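You operate a simulated robot arm through the tools that you are given. There is no shell and no other tool. Be economical: measure what you need, move in short steps, check, and stop when the job is done.

The job below is to be done with a simulated robot arm. You get a single attempt, and the scene is never put back.

TASK
Fetch the grey cone mould and stand it on the sand in sand tray five. Put the grey nut mould in the blue handled crate. Fetch the grey wheel mould and stand it on the sand in sand tray seven. Put the plate casting marked "27" from the brick rest on the shelf of the mould table and the plate casting marked "29" on the top of the sand bench. Take the bracket casting labelled "26" from the brick table top and leave it in the inside of the tile box. Fetch the grey relay marked "59" from the brick table top and stand it on the grey plate in sand tray seven. Take the middle blue rail casting and leave it on the cracked tile on the brick table top. Put the orange marked brick on the brick table top away on the shelf of the brick table. Fetch the orange can and set it on the top of the pour table. Take the grey long tray and leave it on the sand in sand tray three. The order is free. Set down upright: grey cone mould, grey wheel mould, grey relay, middle blue rail casting, orange can.

The check looks at the end state, three seconds after you hand in, the way a careful person would. Anything else that was tipped, shoved, dropped, spilled or broken makes it a failure.

THE ROBOT
A 7-joint arm with a two-finger gripper on a trunk, on a base that drives. Base frame: it is fixed to the floor where the robot stands at the start and does not move with it; the origin is under the middle of the robot, x ahead of it, y to its left, z up. Lengths are in cm, angles in rad, forces in N, time in s.
With the tool pointing down near the work surface it reaches from about 18 to 72 cm from the robot's upright axis, wherever it stands. Its first joint turns from -2.897 to 2.897 rad. Places, roughly: blue handled crate (30x23x13 cm) [90, -80, 100]; bracket casting [100, -100, 100]; cracked tile [100, -150, 100]; grey cone mould [50, 0, 100]; grey long tray (15x9x5 cm) [570, 160, 70]; grey nut mould [75, 0, 100]; grey plate in sand tray seven (16x16 cm) [214, 306, 72]; grey relay [100, -125, 100]; grey wheel mould [100, 0, 100]; inside of the tile box (17x19 cm) [-172, 10, 84]; middle blue rail casting (4x6x7 cm) [80, -150, 100]; orange can (8x8x11 cm) [520, -50, 140]; orange marked brick (13x9x3 cm) [100, -170, 90]; plate casting [100, 25, 100]; sand in sand tray five [360, 310, 70]; sand in sand tray seven [210, 310, 70]; sand in sand tray three [430, 310, 70]; shelf of the brick table [100, -120, 30]; shelf of the mould table [80, 10, 40]; top of the pour table [570, 130, 70]; top of the sand bench [-160, 370, 80]. Payload 1.71 kg.
Tool frame: the origin (TCP) lies between the finger pads and is the grasp point; the fingertips stand 2 cm ahead of it; z points along the fingers, y is the line along which they close. Largest opening 9.6 cm; the body of the gripper starts 11.3 cm behind the TCP.
Orientation is told as [roll, pitch, yaw] about the base's x, y, z axes, in that order, counted from this pose: with the fingers straight down and closing along the base's y, the tool's x points along the base's -x, its y along +y and its z along -z.

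THE INTERFACE
- The arm moves only by the tool nudge_tool. Its argument "deltas" is a list that holds one entry, the list of rows, each a list of 7 numbers: the turn, a rotation vector about the base's x, y, z in rad, then the shift along the base's x, y, z in cm, then the opening in per cent of the stroke, from 0 (shut) to 100 (fully open). In form: [[[ax, ay, az, tx, ty, tz, gripper], ...]]. A call has 1 to 10 rows; each row is the pose to reach, as a shift and turn from the pose commanded when the call began. Rows are played at 5 a second. More than 5 cm and 0.15 rad between two rows, or a gripper value outside its range, and nothing of the call is played. Where a pose cannot be reached the arm comes as near as it can. A force on the tool above 40 N (or 10 N above the force at the start of the call, whichever is more), or a blocked arm, ends the call early, and 0.2 s more pass. Each finger travels about 15.3 cm/s and halts on what it meets, pressing with about 26 N; the grip force reading is that of the motor and also rises with nothing between the fingers. The clock runs only during rows and for 0.2 s after the last one: add rows that repeat a pose to give the fingers time. It gives the time, the measured TCP pose, the force on the tool (base axes), the opening and the grip force at its end, in the units of the frame above (readings bear some noise), with the torque about the TCP (base axes, N m) and any sound that the robot's microphone picked up, and new pictures: "show" is both (left out), scene, wrist or none.
- Cameras (640 x 400 px; columns grow to the right, rows downward): "scene" is now at [4.08, 13.81, 170.54]; the picture's right is [-0.28, -0.96, 0.00], its down [-0.66, 0.19, -0.72] and it looks along [0.69, -0.20, -0.69] (base axes); focal length 279 px, centre (320, 200). "wrist" rides on the gripper at [6.6, 1.4, -14.5] in the tool frame; the picture's right is [-0.21, 0.98, 0.00], its down [-0.88, -0.18, -0.45] and it looks along [-0.44, -0.09, 0.90] (tool axes); focal length 275 px, centre (320, 200). There is no depth. A picture from a camera that has moved, and an enlarged one, comes with that camera's place and axes in the base frame and with its lens. The place of the scene camera against the robot may be out by one fixed shift of up to 1.2 cm in any direction.
- lift_body(by): slides the trunk up (or, below 0, down) by that many cm; the arm and the scene camera ride with it, the base frame stays. It gives what a move gives, with no picture.
- base_move(legs): drives the robot by 1 to 6 legs, each [ahead, turn to the left] in cm and rad, along the robot's own axes; the way and the turn of a leg run together, so that a leg with both is an arc; at most 150 cm and 3.142 rad a leg. The arm and the cameras ride along, it lands a little off, and it stops where it bumps. It gives what a move gives, and a new picture of the scene camera.
- pan_tilt(pan, tilt): turns the head with the scene camera to pan (to the left, within 2.705 rad either way) and tilt (down, from -0.506 to 1.204), counted from straight ahead of the robot. It gives what a move gives, and a new picture of the scene camera.
- close_up(camera, box): a new picture of the part [left, top, right, bottom] of that camera's present view, enlarged. The clock stands still meanwhile.
- close_job(): hands the job in; it is judged then, once.

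Work in short steps. Places have to be worked out from the pictures, the camera data and where the tool is seen: move nearer, look again, correct. Check each grasp and each placing, and mend what went wrong. You have 546 turns and 360 pictures in all, those below and enlarged ones among them. Open the gripper and draw the arm clear of the work before you hand the job in, unless the task says otherwise; then end with one line.

The tools are called after "Request:" as name(argument=value, ...) on one line, values as JSON. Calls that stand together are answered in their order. nudge_tool: Moves the arm, as the interface text tells. Its arguments: {"type":"object","properties":{"deltas":{"type":"array","items":{"type":"array","items":{"type":"array","items":{"type":"number"}}}},"show":{"type":"string","enum":["both","scene","wrist","none"]}},"required":["deltas"]} The other tools are called the same way: lift_body (by) slides the trunk up or down; base_move (legs) drives the base; pan_tilt (pan, tilt) turns the head that bears the scene camera; close_up (camera, box) takes an enlarged picture of a part of a camera's view; close_job () hands the job in.

At the start:

```text
clock: 0.0
eef_pos: [42.82, -18.35, 131.48]
tool_rot: [0.0, 0.001, 0.001]
ft_force: [-0.4, 0.5, -0.2]
moment: [-0.05, 0.0, 0.03]
opening: 9.57
gripper_force: 0.1
trunk travel left (down, up): [-30.0, 8.6]
robot x, y, heading: [-0.09, -0.28, -0.0]
head pan, tilt: [-0.279, 0.745]
```

scene: 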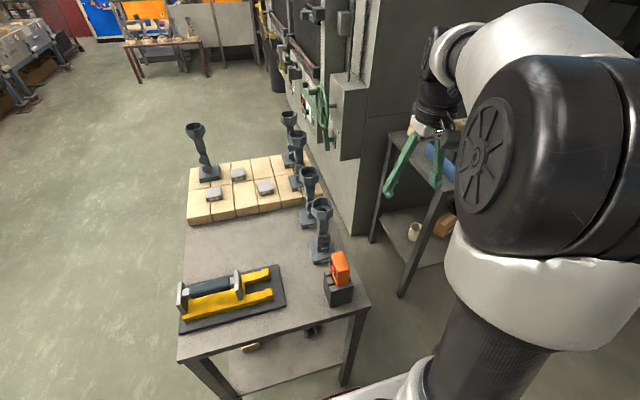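
wrist: 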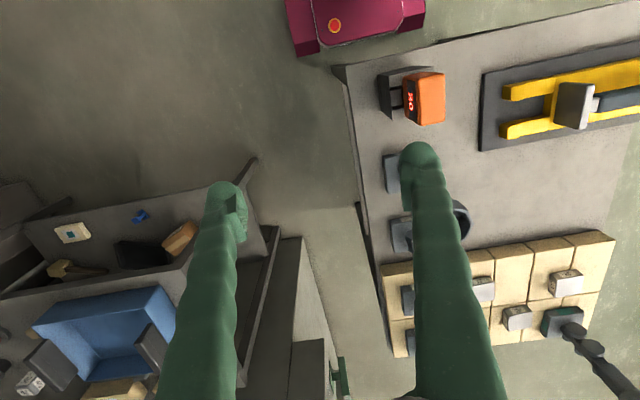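

I start by looking closely at the mould table in the scene view.

Request:
close_up(camera="scene", box=[160, 100, 380, 240])

Request:
close_up(camera="wrist", box=[340, 60, 640, 380])

Request:
close_up(camera="wrist", box=[0, 150, 340, 400])

```text
2.86 times, centred on (270, 170) of scene
camera zoom: at [4.08, 13.81, 170.54], right [-0.28, -0.96, 0.0], down [-0.66, 0.19, -0.72], along [0.69, -0.2, -0.69], focal length 798 px, centre (463, 286)
```

zoom: 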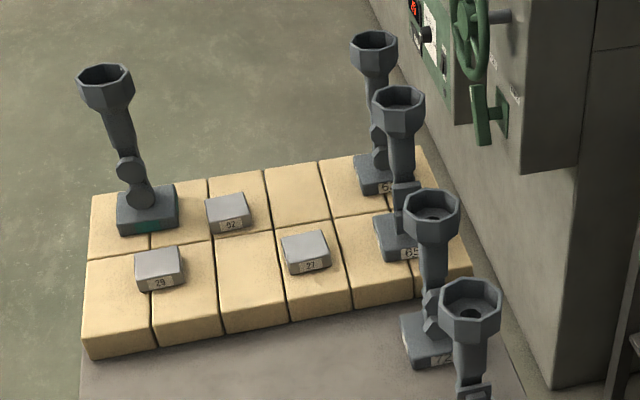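

```text
1.25 times, centred on (490, 220) of wrist
camera zoom: at [36.22, -17.06, 146.12], right [0.21, 0.98, 0.0], down [0.88, -0.18, 0.44], along [0.43, -0.09, -0.9], focal length 344 px, centre (108, 175)
```

zoom: 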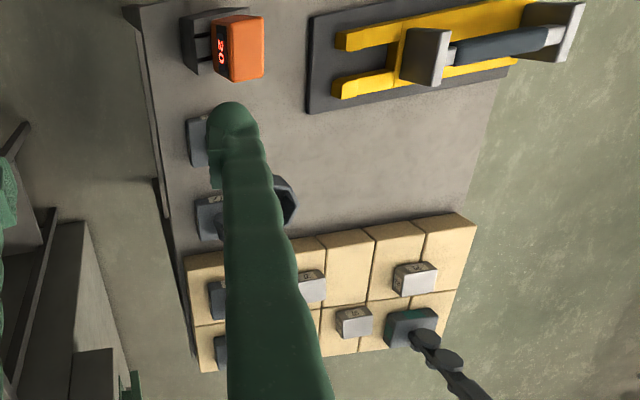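

```text
1.60 times, centred on (170, 275) of wrist
camera zoom: at [36.22, -17.06, 146.12], right [0.21, 0.98, 0.0], down [0.88, -0.18, 0.44], along [0.43, -0.09, -0.9], focal length 440 px, centre (560, 80)
```

zoom: 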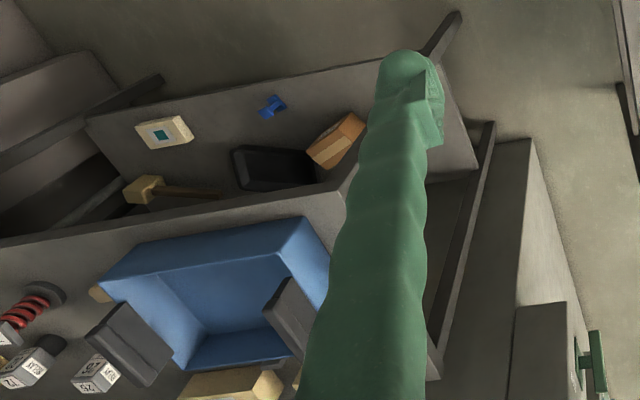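

The five tall stands seem to be the moulds with different stems; I zoom in further to read shapes and labels.

Request:
close_up(camera="scene", box=[270, 100, 370, 280])

Request:
close_up(camera="scene", box=[170, 240, 370, 390])

Request:
pan_tilt(pan=-0.9, tilt=0.7)

```text
2.22 times, centred on (320, 190) of scene
camera zoom: at [4.08, 13.81, 170.54], right [-0.28, -0.96, 0.0], down [-0.66, 0.19, -0.72], along [0.69, -0.2, -0.69], focal length 620 px, centre (320, 222)
```

zoom: 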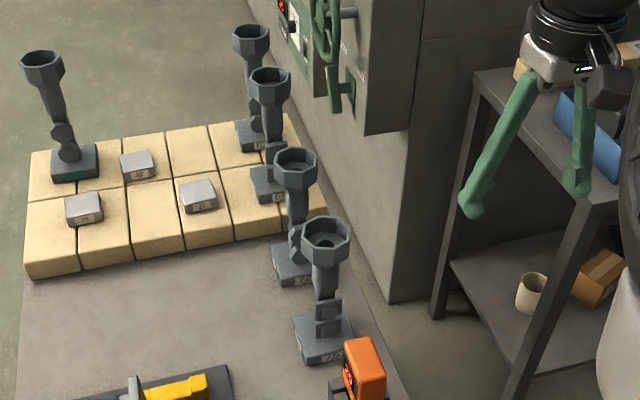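

```text
2.67 times, centred on (270, 315) of scene
camera zoom: at [4.08, 13.81, 170.54], right [-0.28, -0.96, 0.0], down [-0.66, 0.19, -0.72], along [0.69, -0.2, -0.69], focal length 745 px, centre (453, -107)
```

zoom: 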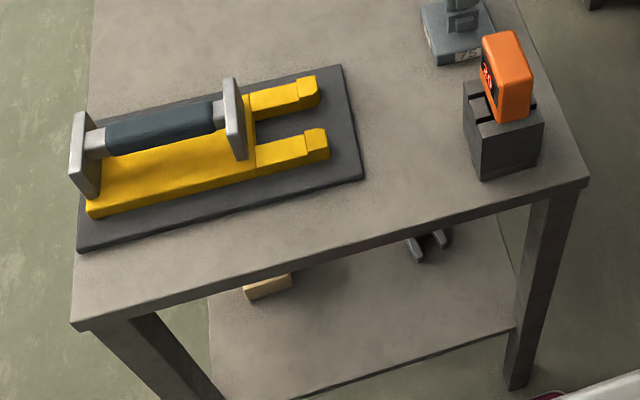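

```text
clock: 1.0
eef_pos: [40.91, -18.11, 132.04]
tool_rot: [-0.001, -0.012, 0.0]
ft_force: [-0.2, 0.6, 0.4]
moment: [-0.02, 0.02, 0.01]
opening: 9.6
gripper_force: 0.0
trunk travel left (down, up): [-30.0, 8.6]
robot x, y, heading: [0.04, 0.11, 0.002]
head pan, tilt: [-0.901, 0.7]
camera scene: at [1.53, 9.47, 170.96], right [-0.78, -0.62, 0.01], down [-0.41, 0.5, -0.76], along [0.46, -0.6, -0.65], focal length 279 px, centre (320, 200)
```

scene: 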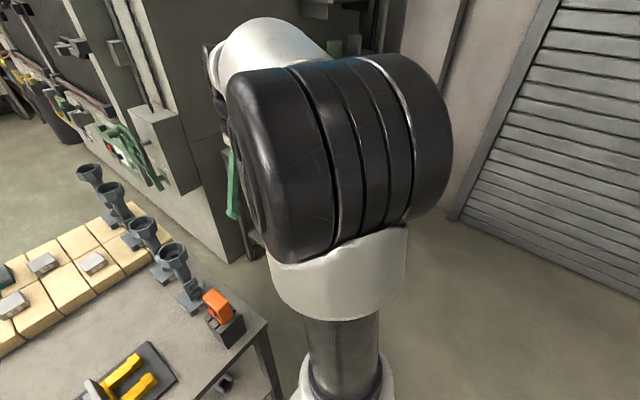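

The zoom re-renders with real detail, so I pan back toward the table and zoom tightly.

Request:
pan_tilt(pan=-0.1, tilt=0.7)

```text
clock: 2.1
eef_pos: [40.81, -18.31, 132.13]
tool_rot: [0.0, -0.014, 0.0]
ft_force: [0.7, 0.8, 0.2]
moment: [0.02, 0.01, 0.01]
opening: 9.6
gripper_force: 0.0
trunk travel left (down, up): [-30.0, 8.6]
robot x, y, heading: [-0.2, -0.31, 0.002]
head pan, tilt: [-0.099, 0.7]
camera scene: at [4.55, 15.24, 170.92], right [-0.1, -0.99, 0.0], down [-0.65, 0.06, -0.75], along [0.75, -0.08, -0.66], focal length 279 px, centre (320, 200)
```

scene: 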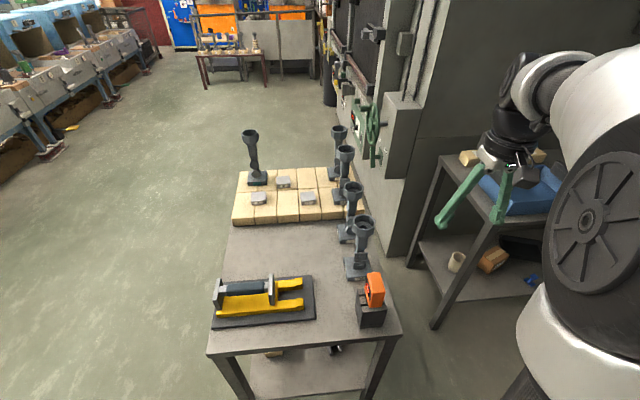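

Now tight close-ups of each stand.

Request:
close_up(camera="scene", box=[330, 200, 400, 290])

Request:
close_up(camera="scene", box=[320, 120, 380, 210])

Request:
close_up(camera="scene", box=[235, 120, 335, 220])

Request:
close_up(camera="scene", box=[0, 0, 320, 160])

```text
4.44 times, centred on (365, 245) of scene
camera zoom: at [4.55, 15.24, 170.92], right [-0.1, -0.99, 0.0], down [-0.65, 0.06, -0.75], along [0.75, -0.08, -0.66], focal length 1241 px, centre (120, 0)
```

zoom: 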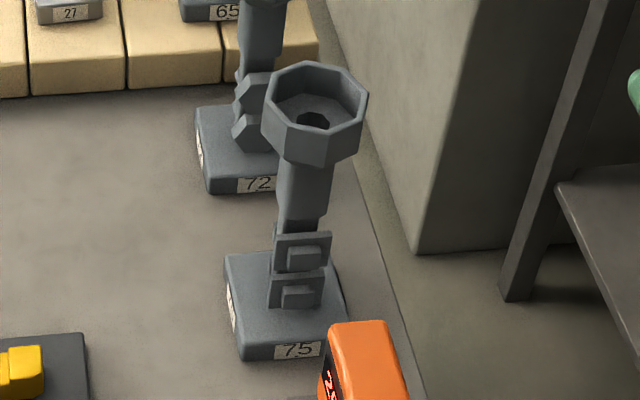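

```text
4.44 times, centred on (350, 165) of scene
camera zoom: at [4.55, 15.24, 170.92], right [-0.1, -0.99, 0.0], down [-0.65, 0.06, -0.75], along [0.75, -0.08, -0.66], focal length 1241 px, centre (187, 356)
```

zoom: 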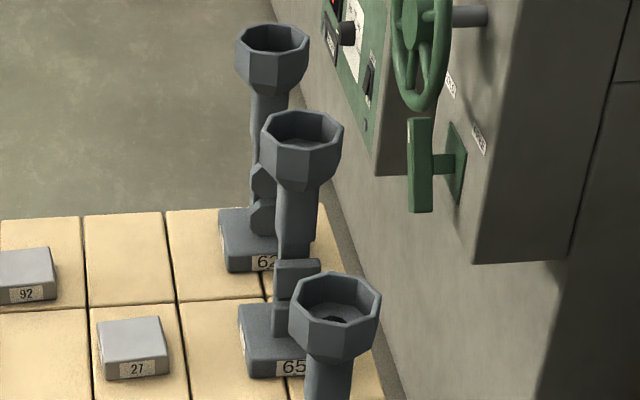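

```text
4.00 times, centred on (285, 170) of scene
camera zoom: at [4.55, 15.24, 170.92], right [-0.1, -0.99, 0.0], down [-0.65, 0.06, -0.75], along [0.75, -0.08, -0.66], focal length 1117 px, centre (460, 320)
```

zoom: 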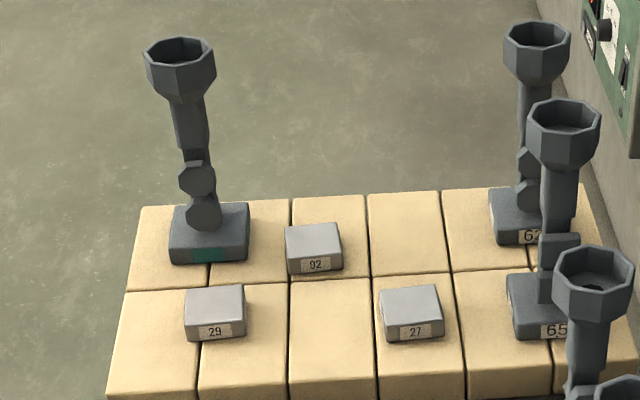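

```text
2.00 times, centred on (160, 80) of scene
camera zoom: at [4.55, 15.24, 170.92], right [-0.1, -0.99, 0.0], down [-0.65, 0.06, -0.75], along [0.75, -0.08, -0.66], focal length 558 px, centre (640, 440)
```

zoom: 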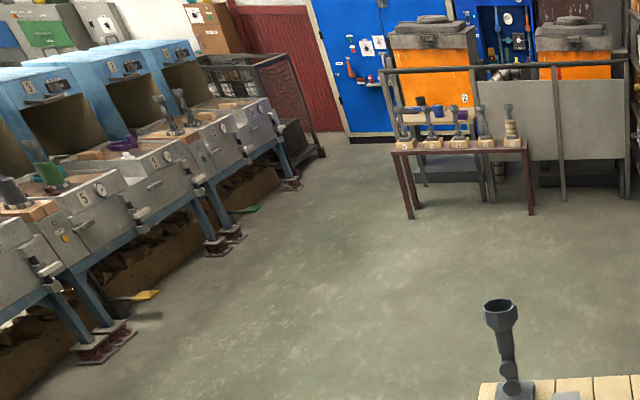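

I zoom on the far table with small samples and the machine panel; they may explain mould names.

Request:
close_up(camera="scene", box=[190, 20, 270, 70])

Request:
close_up(camera="scene", box=[0, 20, 150, 160])

Request:
close_up(camera="scene", box=[320, 0, 420, 180])

```text
8.00 times, centred on (230, 45) of scene
camera zoom: at [4.55, 15.24, 170.92], right [-0.1, -0.99, 0.0], down [-0.65, 0.06, -0.75], along [0.75, -0.08, -0.66], focal length 2234 px, centre (1040, 1440)
```

zoom: 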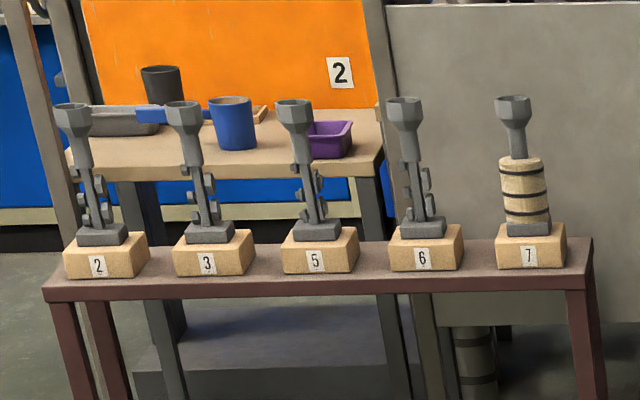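

```text
2.86 times, centred on (75, 90) of scene
camera zoom: at [4.55, 15.24, 170.92], right [-0.1, -0.99, 0.0], down [-0.65, 0.06, -0.75], along [0.75, -0.08, -0.66], focal length 798 px, centre (1020, 514)
```

zoom: 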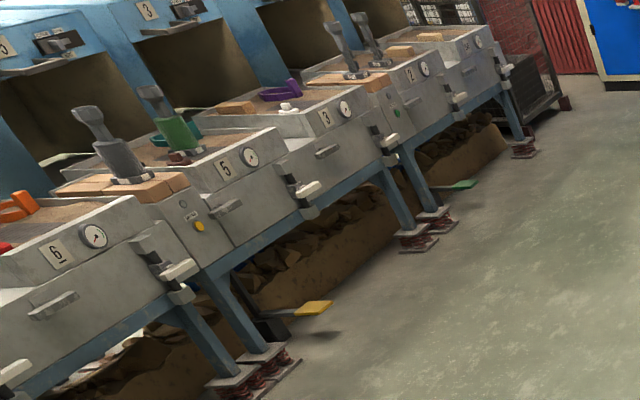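

```text
2.22 times, centred on (370, 90) of scene
camera zoom: at [4.55, 15.24, 170.92], right [-0.1, -0.99, 0.0], down [-0.65, 0.06, -0.75], along [0.75, -0.08, -0.66], focal length 620 px, centre (209, 444)
```

zoom: 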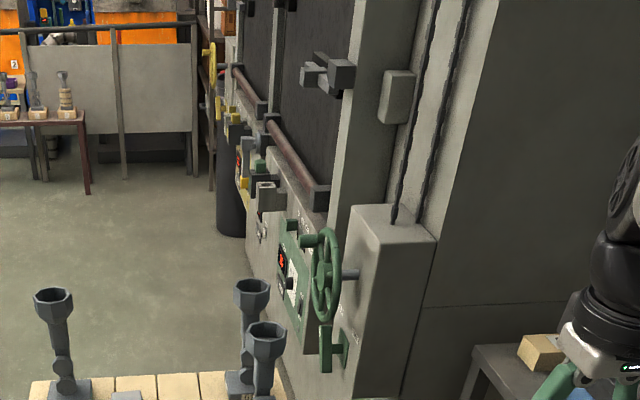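

The moulds are casting trees with different patterns. I back off and drive round to the table's left side to see them from there.

Request:
base_move(legs=[[-20, 0], [0, 1.571], [90, 0], [0, -1.571], [90, 0], [0, -1.571]])

Request:
pan_tilt(pan=0, tilt=0.7)

```text
clock: 26.8
eef_pos: [52.49, 44.86, 132.13]
tool_rot: [0.0, -0.015, -1.635]
ft_force: [-0.8, -0.5, -0.4]
moment: [0.03, -0.04, 0.01]
opening: 9.6
gripper_force: 0.1
trunk travel left (down, up): [-30.0, 8.6]
robot x, y, heading: [74.05, 84.27, -1.637]
head pan, tilt: [-0.099, 0.7]
camera scene: at [87.42, 78.77, 170.92], right [-0.99, 0.16, 0.0], down [0.11, 0.65, -0.75], along [-0.12, -0.74, -0.66], focal length 279 px, centre (320, 200)
```

scene: 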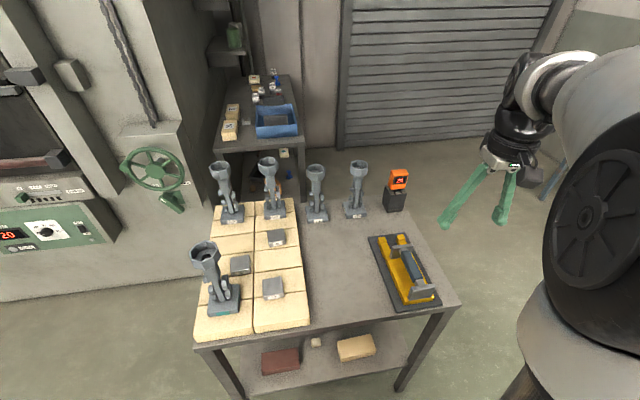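

```text
clock: 27.4
eef_pos: [52.58, 47.07, 132.73]
tool_rot: [-0.001, -0.033, -1.635]
ft_force: [0.2, -0.2, 0.9]
moment: [-0.03, 0.01, -0.01]
opening: 9.61
gripper_force: 0.1
trunk travel left (down, up): [-30.0, 8.6]
robot x, y, heading: [73.87, 84.42, -1.631]
head pan, tilt: [0.0, 0.7]
camera scene: at [88.29, 78.71, 170.91], right [-1.0, 0.07, 0.0], down [0.04, 0.66, -0.75], along [-0.05, -0.75, -0.66], focal length 279 px, centre (320, 200)
```

scene: 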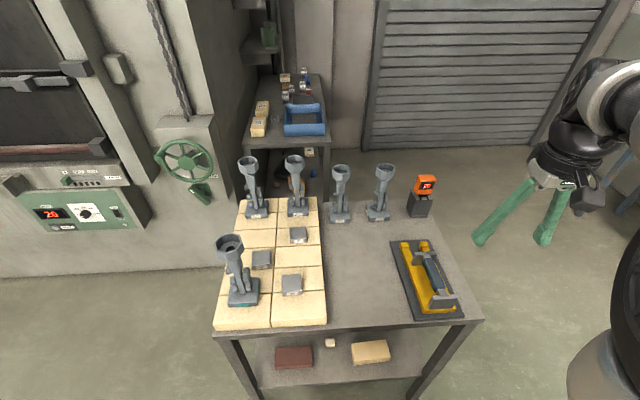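

Good view. Zooming on the stands from this side.

Request:
close_up(camera="scene", box=[230, 150, 320, 225])

Request:
close_up(camera="scene", box=[320, 155, 440, 230])

Request:
close_up(camera="scene", box=[210, 220, 330, 330])

Request:
close_up(camera="scene", box=[230, 60, 340, 150])

```text
5.33 times, centred on (275, 188) of scene
camera zoom: at [88.29, 78.71, 170.91], right [-1.0, 0.07, 0.0], down [0.04, 0.66, -0.75], along [-0.05, -0.75, -0.66], focal length 1489 px, centre (560, 267)
```

zoom: 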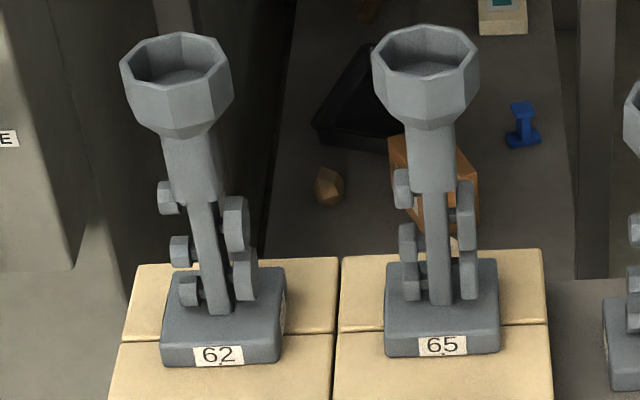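

```text
5.33 times, centred on (380, 192) of scene
camera zoom: at [88.29, 78.71, 170.91], right [-1.0, 0.07, 0.0], down [0.04, 0.66, -0.75], along [-0.05, -0.75, -0.66], focal length 1489 px, centre (0, 240)
```

zoom: 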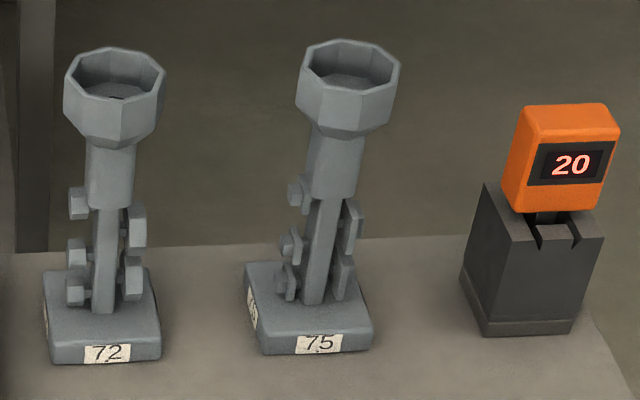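

```text
3.64 times, centred on (270, 275) of scene
camera zoom: at [88.29, 78.71, 170.91], right [-1.0, 0.07, 0.0], down [0.04, 0.66, -0.75], along [-0.05, -0.75, -0.66], focal length 1015 px, centre (502, -73)
```

zoom: 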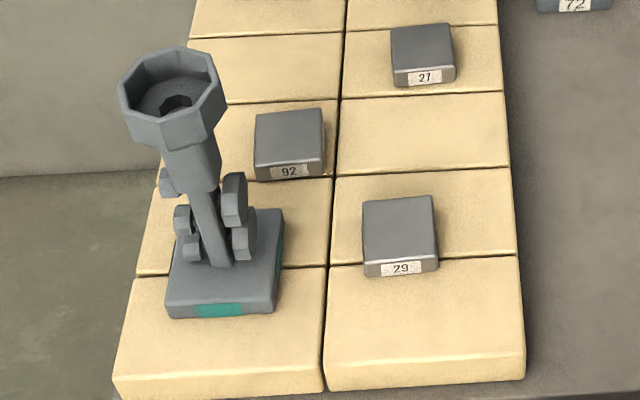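

```text
4.44 times, centred on (285, 105) of scene
camera zoom: at [88.29, 78.71, 170.91], right [-1.0, 0.07, 0.0], down [0.04, 0.66, -0.75], along [-0.05, -0.75, -0.66], focal length 1241 px, centre (476, 622)
```

zoom: 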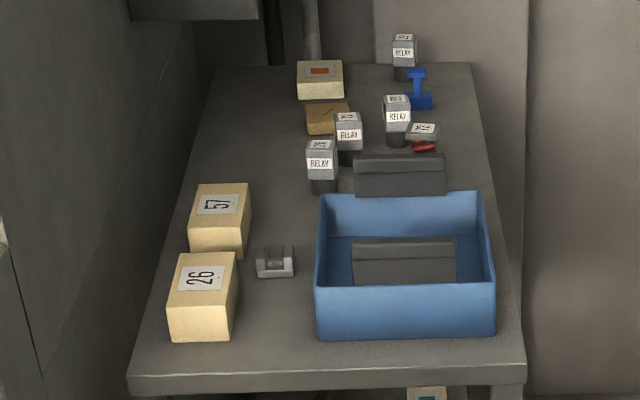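

I zoom even tighter on the patterns of each stem.

Request:
close_up(camera="scene", box=[362, 184, 396, 214])

Request:
close_up(camera="scene", box=[325, 184, 359, 214])

Request:
close_up(camera="scene", box=[282, 178, 316, 208])

Request:
close_up(camera="scene", box=[242, 178, 276, 208])

Request:
close_up(camera="scene", box=[220, 260, 270, 304])

```text
13.33 times, centred on (379, 199) of scene
camera zoom: at [88.29, 78.71, 170.91], right [-1.0, 0.07, 0.0], down [0.04, 0.66, -0.75], along [-0.05, -0.75, -0.66], focal length 3723 px, centre (-467, 213)
```

zoom: 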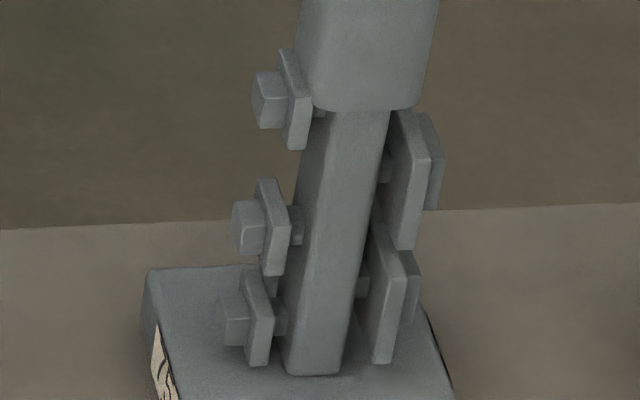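

```text
13.33 times, centred on (342, 199) of scene
camera zoom: at [88.29, 78.71, 170.91], right [-1.0, 0.07, 0.0], down [0.04, 0.66, -0.75], along [-0.05, -0.75, -0.66], focal length 3723 px, centre (27, 213)
```

zoom: 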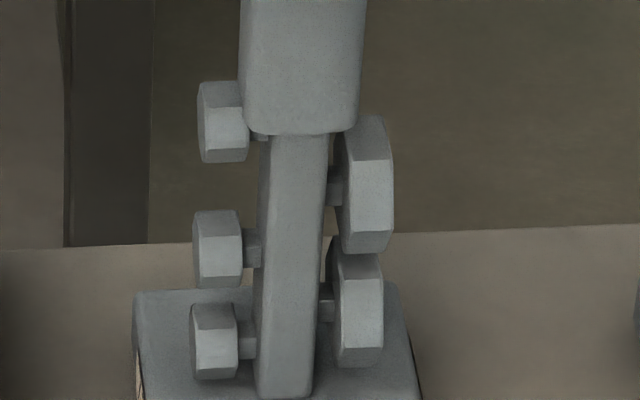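

```text
13.33 times, centred on (299, 193) of scene
camera zoom: at [88.29, 78.71, 170.91], right [-1.0, 0.07, 0.0], down [0.04, 0.66, -0.75], along [-0.05, -0.75, -0.66], focal length 3723 px, centre (600, 293)
```

zoom: 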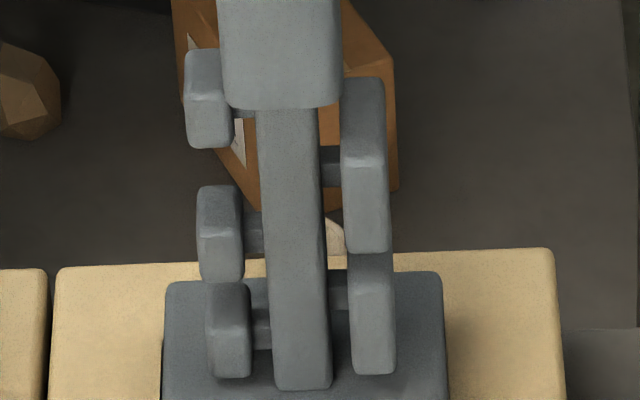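

```text
13.33 times, centred on (259, 193) of scene
camera zoom: at [88.29, 78.71, 170.91], right [-1.0, 0.07, 0.0], down [0.04, 0.66, -0.75], along [-0.05, -0.75, -0.66], focal length 3723 px, centre (1133, 293)
```

zoom: 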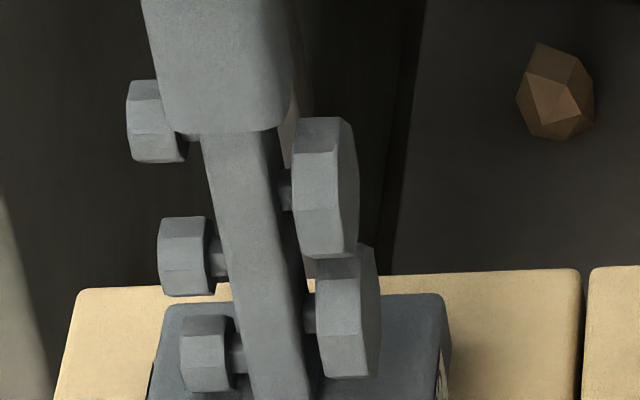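

```text
9.09 times, centred on (245, 282) of scene
camera zoom: at [88.29, 78.71, 170.91], right [-1.0, 0.07, 0.0], down [0.04, 0.66, -0.75], along [-0.05, -0.75, -0.66], focal length 2538 px, centre (1002, -546)
```

zoom: 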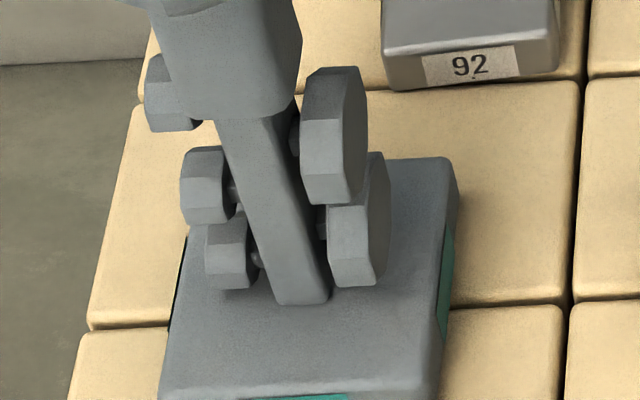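

I check the robot's own footprint against the table by tilting the head down.

Request:
pan_tilt(pan=0.3, tilt=1.204)

```text
clock: 28.4
eef_pos: [52.64, 46.92, 132.75]
tool_rot: [0.0, -0.03, -1.635]
ft_force: [0.8, -0.3, -0.3]
moment: [-0.03, 0.01, 0.02]
opening: 9.61
gripper_force: 0.1
trunk travel left (down, up): [-30.0, 8.6]
robot x, y, heading: [74.08, 84.44, -1.637]
head pan, tilt: [0.3, 1.201]
camera scene: at [90.12, 81.81, 167.38], right [-0.97, -0.23, 0.0], down [-0.22, 0.91, -0.35], along [0.09, -0.34, -0.94], focal length 279 px, centre (320, 200)
```

scene: 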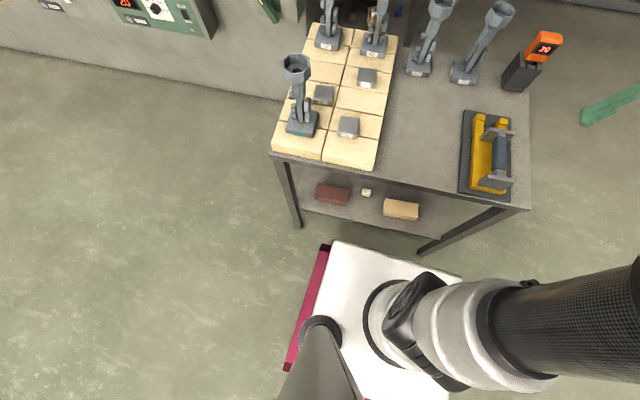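

The base is about 33 cm ahead of its axis, so here I can reach the plates. I move the tool over plate 29 at a safe height (about x 93, y 32) and look with the wrist camera.

Request:
nudge_tool(deltas=[[[0, 0, 0.02, 4.5, -1.5, 0, 100], [0, 0, 0.04, 9, -3, 0, 100], [0, 0, 0.06, 13.5, -4.5, 0, 100], [0, 0, 0.06, 18, -6, 0, 100], [0, 0, 0.06, 22.5, -7.5, 0, 100], [0, 0, 0.06, 27, -9, 0, 100], [0, 0, 0.06, 31.5, -11, 0, 100], [0, 0, 0.06, 36, -13, 0, 100], [0, 0, 0.06, 40.5, -15, 0, 100], [0, 0, 0.06, 40.5, -15, 0, 100]]], show="wrist")

```text
clock: 30.6
eef_pos: [93.2, 31.9, 132.82]
tool_rot: [0.0, -0.031, -1.576]
ft_force: [0.0, 0.2, -0.1]
moment: [-0.02, -0.06, 0.0]
opening: 9.59
gripper_force: 0.1
trunk travel left (down, up): [-30.0, 8.6]
robot x, y, heading: [74.02, 84.63, -1.639]
head pan, tilt: [0.3, 1.201]
camera wrist: at [94.69, 38.88, 147.24], right [0.98, -0.21, 0.01], down [-0.19, -0.86, 0.47], along [-0.09, -0.46, -0.88], focal length 275 px, centre (320, 200)
```

wrist: 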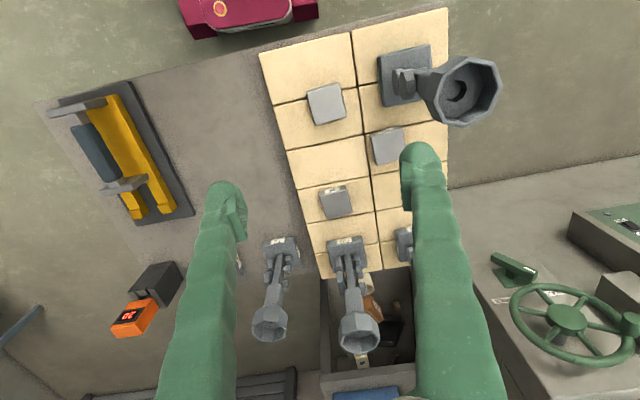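

Plate 29 computes to about (94.5, 31), plate 27 to about (92.7, 11.5), top about z 96–97. I'll take 27 first, with the tool tilted forward (about the closing axis) so it can later go onto the shelf under the table top.

Request:
nudge_tool(deltas=[[[-0.14, 0, 0, 0, -3, 0, 100], [-0.28, 0, 0, 0, -6, 0, 100], [-0.42, 0, 0, 0, -9, -2, 100], [-0.56, 0, 0, -0.5, -12, -4, 100], [-0.7, 0, 0, -0.5, -15, -8, 100], [-0.8, 0, 0, -0.5, -18, -12, 100], [-0.8, 0, 0, -0.5, -20, -16, 100], [-0.8, 0, 0, -0.5, -20, -16, 100]]], show="both")

```text
clock: 32.4
eef_pos: [92.63, 11.91, 116.7]
tool_rot: [0.009, -0.829, -1.581]
ft_force: [-0.5, 0.6, 0.0]
moment: [-0.01, -0.02, -0.02]
opening: 9.59
gripper_force: 0.0
trunk travel left (down, up): [-30.0, 8.6]
robot x, y, heading: [74.17, 84.22, -1.638]
head pan, tilt: [0.3, 1.201]
camera scene: at [90.15, 81.89, 167.38], right [-0.97, -0.23, 0.0], down [-0.22, 0.91, -0.35], along [0.09, -0.34, -0.94], focal length 279 px, centre (320, 200)
camera wrist: at [94.03, 26.97, 121.82], right [0.98, -0.14, 0.16], down [-0.19, -0.26, 0.95], along [-0.09, -0.95, -0.28], focal length 275 px, centre (320, 200)
```

scene: 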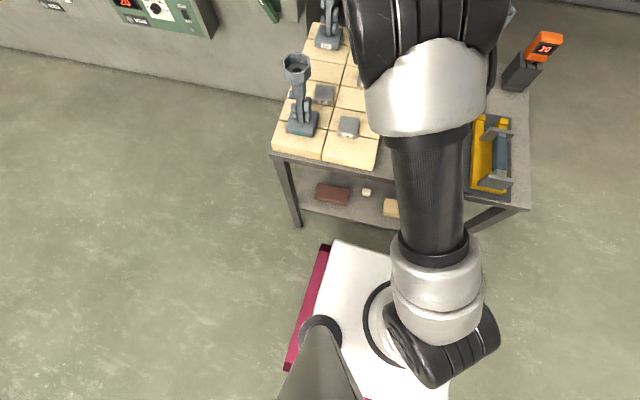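
wrist: 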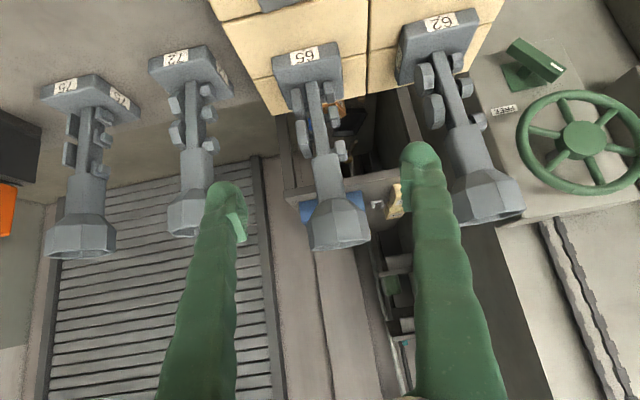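

I descend toward plate 27 and check.

Request:
nudge_tool(deltas=[[[0, 0, 0, 0, 0, -4, 100], [0, 0, 0, 0, 0, -8, 100], [0, 0, 0, 0, 0, -12, 100], [0, 0, 0, 0, 0, -15, 100], [0, 0, 0, 0, 0, -15, 100]]], show="wrist")

Request:
pan_tilt(pan=0.5, tilt=0.9)

```text
clock: 33.6
eef_pos: [92.79, 11.9, 101.67]
tool_rot: [0.005, -0.831, -1.58]
ft_force: [-0.3, 0.4, -0.6]
moment: [-0.04, 0.01, -0.01]
opening: 9.6
gripper_force: 0.0
trunk travel left (down, up): [-30.0, 8.6]
robot x, y, heading: [73.98, 84.23, -1.637]
head pan, tilt: [0.3, 1.201]
camera wrist: at [94.13, 26.92, 106.77], right [0.98, -0.14, 0.16], down [-0.19, -0.26, 0.95], along [-0.09, -0.95, -0.28], focal length 275 px, centre (320, 200)
```

wrist: 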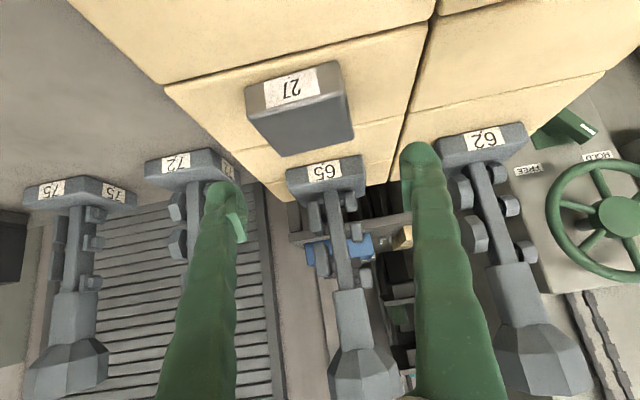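

```text
clock: 34.4
eef_pos: [92.69, 11.81, 101.76]
tool_rot: [0.005, -0.829, -1.578]
ft_force: [0.6, 0.3, 0.7]
moment: [0.0, 0.0, 0.01]
opening: 9.6
gripper_force: 0.0
trunk travel left (down, up): [-30.0, 8.6]
robot x, y, heading: [73.7, 84.01, -1.636]
head pan, tilt: [0.499, 0.901]
camera scene: at [92.0, 80.31, 169.33], right [-0.91, -0.42, -0.01], down [-0.33, 0.72, -0.61], along [0.26, -0.55, -0.79], focal length 279 px, centre (320, 200)
```

scene: 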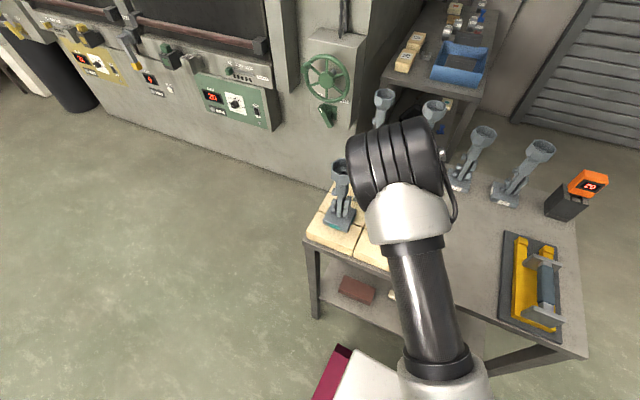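

Plate 27 centre is near (92.4, 10.7). I shift y by −1 and descend slowly to about z 97, watching force.

Request:
nudge_tool(deltas=[[[0, 0, 0, -0.2, -1, -2, 100], [0, 0, 0, -0.2, -1, -3.5, 100], [0, 0, 0, -0.2, -1, -4.2, 100], [0, 0, 0, -0.2, -1, -4.6, 100], [0, 0, 0, -0.2, -1, -5, 100], [0, 0, 0, -0.2, -1, -5.3, 100], [0, 0, 0, -0.2, -1, -5.6, 100], [0, 0, 0, -0.2, -1, -5.9, 100]]], show="wrist")

```text
clock: 36.2
eef_pos: [92.29, 11.04, 96.25]
tool_rot: [0.007, -0.838, -1.578]
ft_force: [-0.5, 8.3, 24.9]
moment: [0.06, 1.13, -0.36]
opening: 9.6
gripper_force: 0.1
trunk travel left (down, up): [-30.0, 8.6]
robot x, y, heading: [74.02, 84.39, -1.641]
head pan, tilt: [0.499, 0.901]
camera wrist: at [93.83, 26.07, 101.19], right [0.98, -0.14, 0.16], down [-0.19, -0.26, 0.95], along [-0.09, -0.96, -0.28], focal length 275 px, centre (320, 200)
```

wrist: 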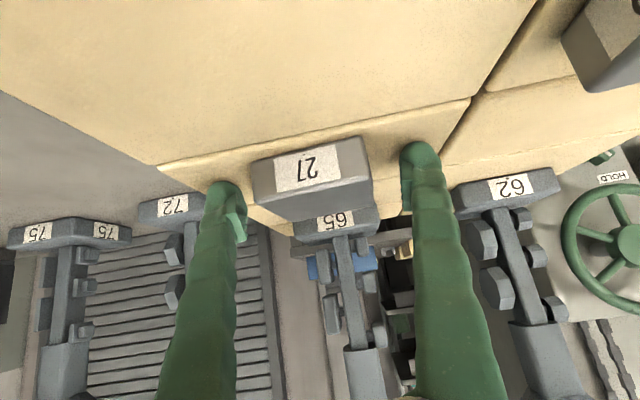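

Fingertips touched the brick at TCP z 96.25. I rise 0.6 cm and close.

Request:
nudge_tool(deltas=[[[0, 0, 0, 0, 0, 0.6, 100], [0, 0, 0, 0, 0, 0.6, 60], [0, 0, 0, 0, 0, 0.6, 30], [0, 0, 0, 0, 0, 0.6, 30], [0, 0, 0, 0, 0, 0.6, 30]]], show="wrist")

```text
clock: 37.4
eef_pos: [92.32, 10.94, 96.48]
tool_rot: [0.005, -0.83, -1.577]
ft_force: [-2.3, -1.0, 11.4]
moment: [0.29, 0.23, 0.18]
opening: 6.55
gripper_force: 26.2
trunk travel left (down, up): [-30.0, 8.6]
robot x, y, heading: [74.05, 84.3, -1.634]
head pan, tilt: [0.499, 0.901]
camera wrist: at [93.75, 26.0, 101.55], right [0.98, -0.14, 0.16], down [-0.19, -0.26, 0.95], along [-0.09, -0.95, -0.28], focal length 275 px, centre (320, 200)
```

wrist: 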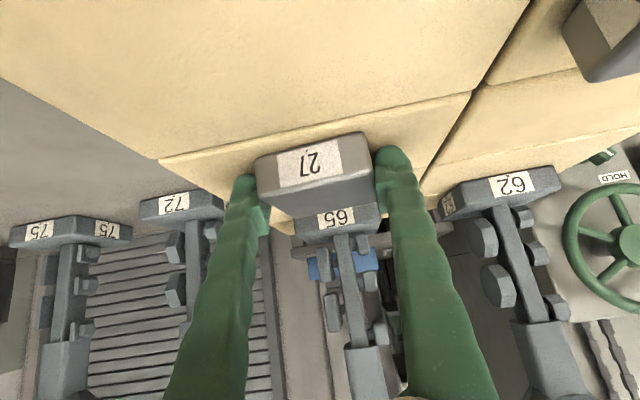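

Gripped at 6.55 cm. Lifting up and back.

Request:
nudge_tool(deltas=[[[0, 0, 0, 0, 0, 1, 30], [0, 0, 0, 0, 0, 5, 30], [0, 0, 0, 0, 0, 10, 30], [0, 0, 0, 0, 0, 14, 30], [0, 0, 0, 0, 3, 16, 30], [0, 0, 0, 0, 3, 16, 30]]], show="wrist")

```text
clock: 38.8
eef_pos: [92.33, 13.85, 112.25]
tool_rot: [0.005, -0.83, -1.577]
ft_force: [-0.8, -0.1, -0.1]
moment: [0.01, -0.01, 0.0]
opening: 2.87
gripper_force: 0.0
trunk travel left (down, up): [-30.0, 8.6]
robot x, y, heading: [73.79, 84.54, -1.629]
head pan, tilt: [0.499, 0.901]
camera wrist: at [93.8, 28.85, 117.32], right [0.98, -0.14, 0.16], down [-0.19, -0.26, 0.95], along [-0.09, -0.95, -0.29], focal length 275 px, centre (320, 200)
```

wrist: 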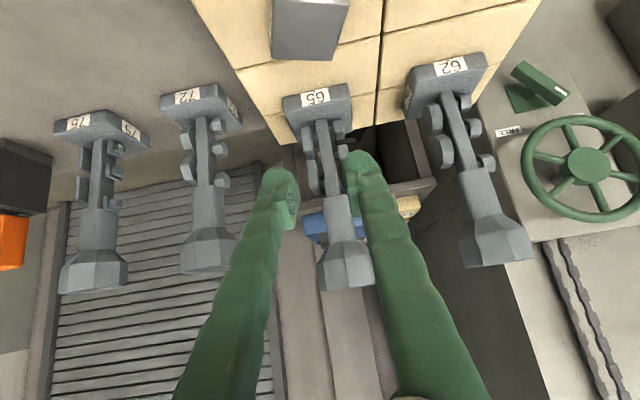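

The plate slipped out: the pads only met its upper edge. I open, reduce the tilt to about 0.45 and look at the plate again.

Request:
nudge_tool(deltas=[[[0.14, 0, 0, 0, -1, -2, 60], [0.28, 0, 0, 0, -2, -4, 100], [0.38, 0, 0, 0, -3, -8, 100], [0.38, 0, 0, 0, -3, -8, 100]]], show="wrist")

```text
clock: 39.8
eef_pos: [92.52, 10.91, 104.5]
tool_rot: [0.004, -0.447, -1.576]
ft_force: [-0.2, 0.9, 0.5]
moment: [-0.02, -0.01, -0.01]
opening: 9.6
gripper_force: 0.1
trunk travel left (down, up): [-30.0, 8.6]
robot x, y, heading: [73.93, 84.06, -1.637]
head pan, tilt: [0.499, 0.901]
camera wrist: at [93.83, 23.0, 114.74], right [0.98, -0.19, 0.09], down [-0.19, -0.6, 0.78], along [-0.09, -0.78, -0.62], focal length 275 px, centre (320, 200)
```

wrist: 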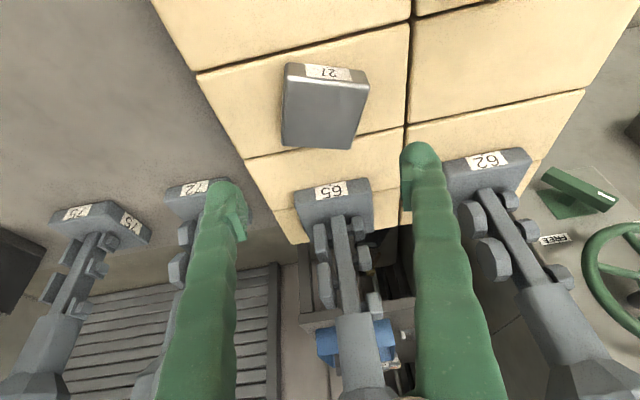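

The plate turned to about −0.36 rad with its centre near (93.3, 10.2). I align the yaw, go down until contact, and grip again.

Request:
nudge_tool(deltas=[[[0, 0, -0.12, 0.3, 0, 0, 100], [0, 0, -0.24, 0.6, -0.2, -2, 100], [0, 0, -0.36, 0.8, -0.4, -4, 100], [0, 0, -0.36, 0.8, -0.4, -6, 100], [0, 0, -0.36, 0.8, -0.4, -7, 100], [0, 0, -0.36, 0.8, -0.4, -7.6, 100], [0, 0, -0.36, 0.8, -0.4, -7.9, 100], [0, 0, -0.36, 0.8, -0.4, -8.2, 100], [0, 0, -0.36, 0.8, -0.4, -8.5, 100]]], show="wrist")

```text
clock: 41.8
eef_pos: [93.19, 10.5, 96.25]
tool_rot: [0.003, -0.452, -1.935]
ft_force: [0.5, 3.2, 16.3]
moment: [0.33, 0.65, 0.01]
opening: 9.59
gripper_force: 0.0
trunk travel left (down, up): [-30.0, 8.6]
robot x, y, heading: [73.44, 84.44, -1.637]
head pan, tilt: [0.499, 0.901]
camera wrist: at [98.83, 21.38, 106.52], right [0.85, -0.52, 0.09], down [-0.39, -0.49, 0.78], along [-0.36, -0.7, -0.61], focal length 275 px, centre (320, 200)
```

wrist: 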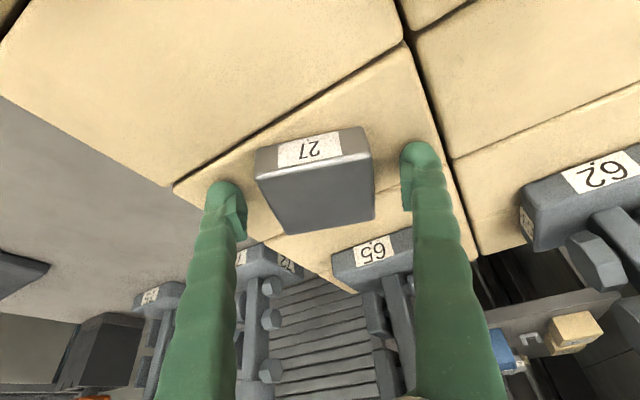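

Well aligned. I rise slightly, advance about 1 cm so the pads sit at the plate's middle, close fully, and lift 1.5 cm to test.

Request:
nudge_tool(deltas=[[[0, 0, 0, -0.3, -0.9, 0.5, 100], [0, 0, 0, -0.3, -0.9, 0.3, 70], [0, 0, 0, -0.3, -0.9, 0.3, 40], [0, 0, 0, -0.3, -0.9, 0.3, 0], [0, 0, 0, -0.3, -0.9, 0.3, 0], [0, 0, 0, -0.3, -0.9, 0.3, 0], [0, 0, 0, -0.3, -0.9, 1.5, 0], [0, 0, 0, -0.3, -0.9, 2, 0]]], show="wrist")

```text
clock: 43.6
eef_pos: [92.93, 9.63, 97.73]
tool_rot: [0.002, -0.446, -1.936]
ft_force: [0.0, -0.6, -1.7]
moment: [-0.05, 0.01, -0.01]
opening: 6.23
gripper_force: 26.1
trunk travel left (down, up): [-30.0, 8.6]
robot x, y, heading: [73.79, 84.42, -1.633]
head pan, tilt: [0.499, 0.901]
camera wrist: at [98.66, 20.48, 108.09], right [0.85, -0.52, 0.09], down [-0.39, -0.49, 0.78], along [-0.36, -0.7, -0.62], focal length 275 px, centre (320, 200)
```

wrist: 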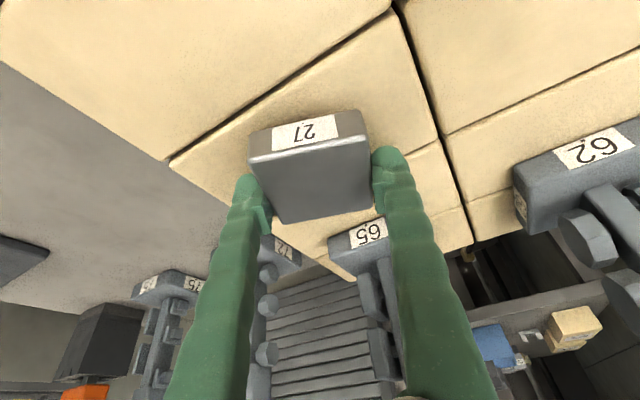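

The plate is held (6.2 cm). I raise it to z 128 and square the yaw, then back the robot off.

Request:
nudge_tool(deltas=[[[0, 0, 0, 0, 0, 5, 0], [0, 0, 0, 0, 0, 10, 0], [0, 0, 0, 0, 0, 15, 0], [0, 0, 0.1, 0, 0, 20, 0], [0, 0, 0.2, 0, 0, 25, 0], [0, 0, 0.3, -4, 2, 30, 0], [0, 0, 0.36, -8, 4, 32, 0], [0, 0, 0.36, -12, 6, 32, 0], [0, 0, 0.36, -16, 9, 32, 0]]], show="none")

Request:
base_move(legs=[[-18, 0]])

Request:
pan_tilt(pan=-0.1, tilt=0.9)

```text
refused: row 6 steps farther than a row can; nothing moved
```

```text
clock: 45.2
eef_pos: [94.05, 27.71, 97.94]
tool_rot: [0.001, -0.449, -1.937]
ft_force: [0.3, 0.7, -2.5]
moment: [-0.06, 0.01, 0.01]
opening: 6.19
gripper_force: 26.0
trunk travel left (down, up): [-30.0, 8.6]
robot x, y, heading: [75.26, 102.16, -1.639]
head pan, tilt: [0.499, 0.901]
camera scene: at [93.19, 98.61, 169.34], right [-0.91, -0.42, -0.01], down [-0.33, 0.72, -0.61], along [0.26, -0.55, -0.79], focal length 279 px, centre (320, 200)
```

scene: 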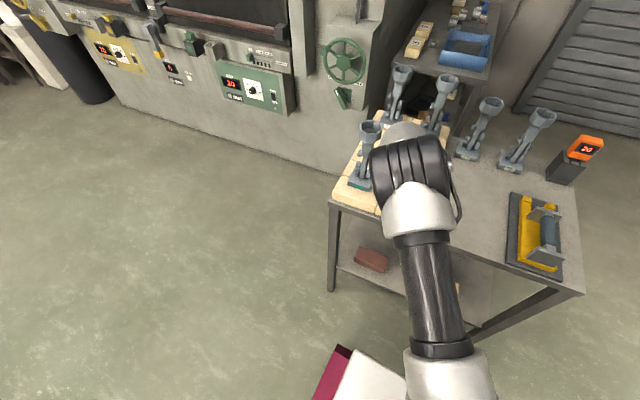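

```text
clock: 46.2
eef_pos: [94.18, 29.23, 98.97]
tool_rot: [0.008, -0.463, -1.939]
ft_force: [0.5, 0.6, -1.4]
moment: [0.0, 0.0, 0.01]
opening: 6.16
gripper_force: 26.4
trunk travel left (down, up): [-30.0, 8.6]
robot x, y, heading: [75.25, 102.32, -1.641]
head pan, tilt: [-0.099, 0.901]
camera scene: at [88.78, 97.82, 169.32], right [-0.99, 0.17, 0.0], down [0.13, 0.78, -0.61], along [-0.1, -0.6, -0.79], focal length 279 px, centre (320, 200)
```

scene: 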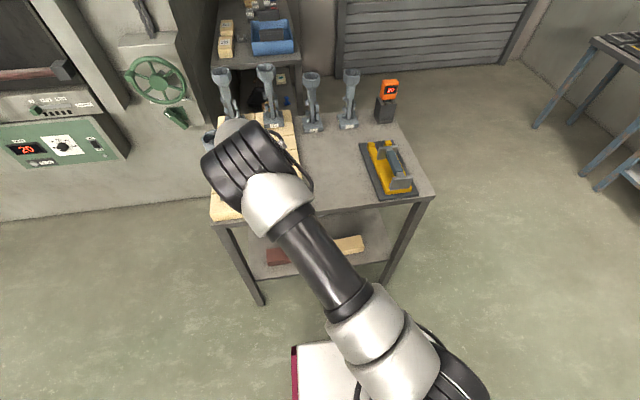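

The move was refused (step too long) and the base then backed with the hand still low; I check with the wrist camera before anything else.

Request:
nudge_tool(deltas=[[[0, 0, 0, 0, 0, 4, 0], [0, 0, 0, 0, 0, 8, 0], [0, 0, 0, 0, 0, 12, 0], [0, 0, 0, 0, 0, 16, 0], [0, 0, 0, 0, 0, 20, 0], [0, 0, 0, 0, 0, 24, 0], [0, 0, 0, 0, 0, 28, 0]]], show="both")

```text
clock: 47.8
eef_pos: [94.07, 29.29, 127.16]
tool_rot: [0.009, -0.463, -1.939]
ft_force: [-0.3, -0.6, -1.0]
moment: [-0.05, 0.0, 0.04]
opening: 6.17
gripper_force: 25.7
trunk travel left (down, up): [-30.0, 8.6]
robot x, y, heading: [75.27, 102.6, -1.638]
head pan, tilt: [-0.099, 0.901]
camera scene: at [88.73, 97.87, 169.32], right [-0.99, 0.17, 0.0], down [0.13, 0.78, -0.61], along [-0.1, -0.6, -0.79], focal length 279 px, centre (320, 200)
camera wrist: at [99.74, 40.16, 137.26], right [0.85, -0.52, 0.1], down [-0.39, -0.48, 0.79], along [-0.36, -0.71, -0.61], focal length 275 px, centre (320, 200)
```

scene: 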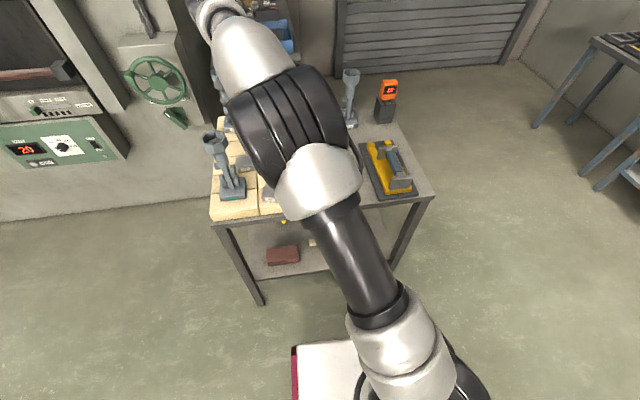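
wrist: 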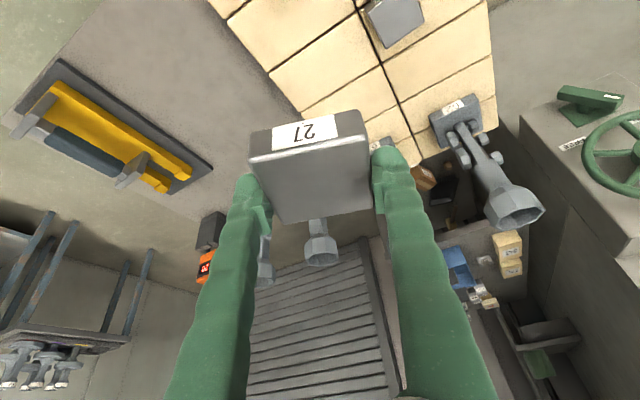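

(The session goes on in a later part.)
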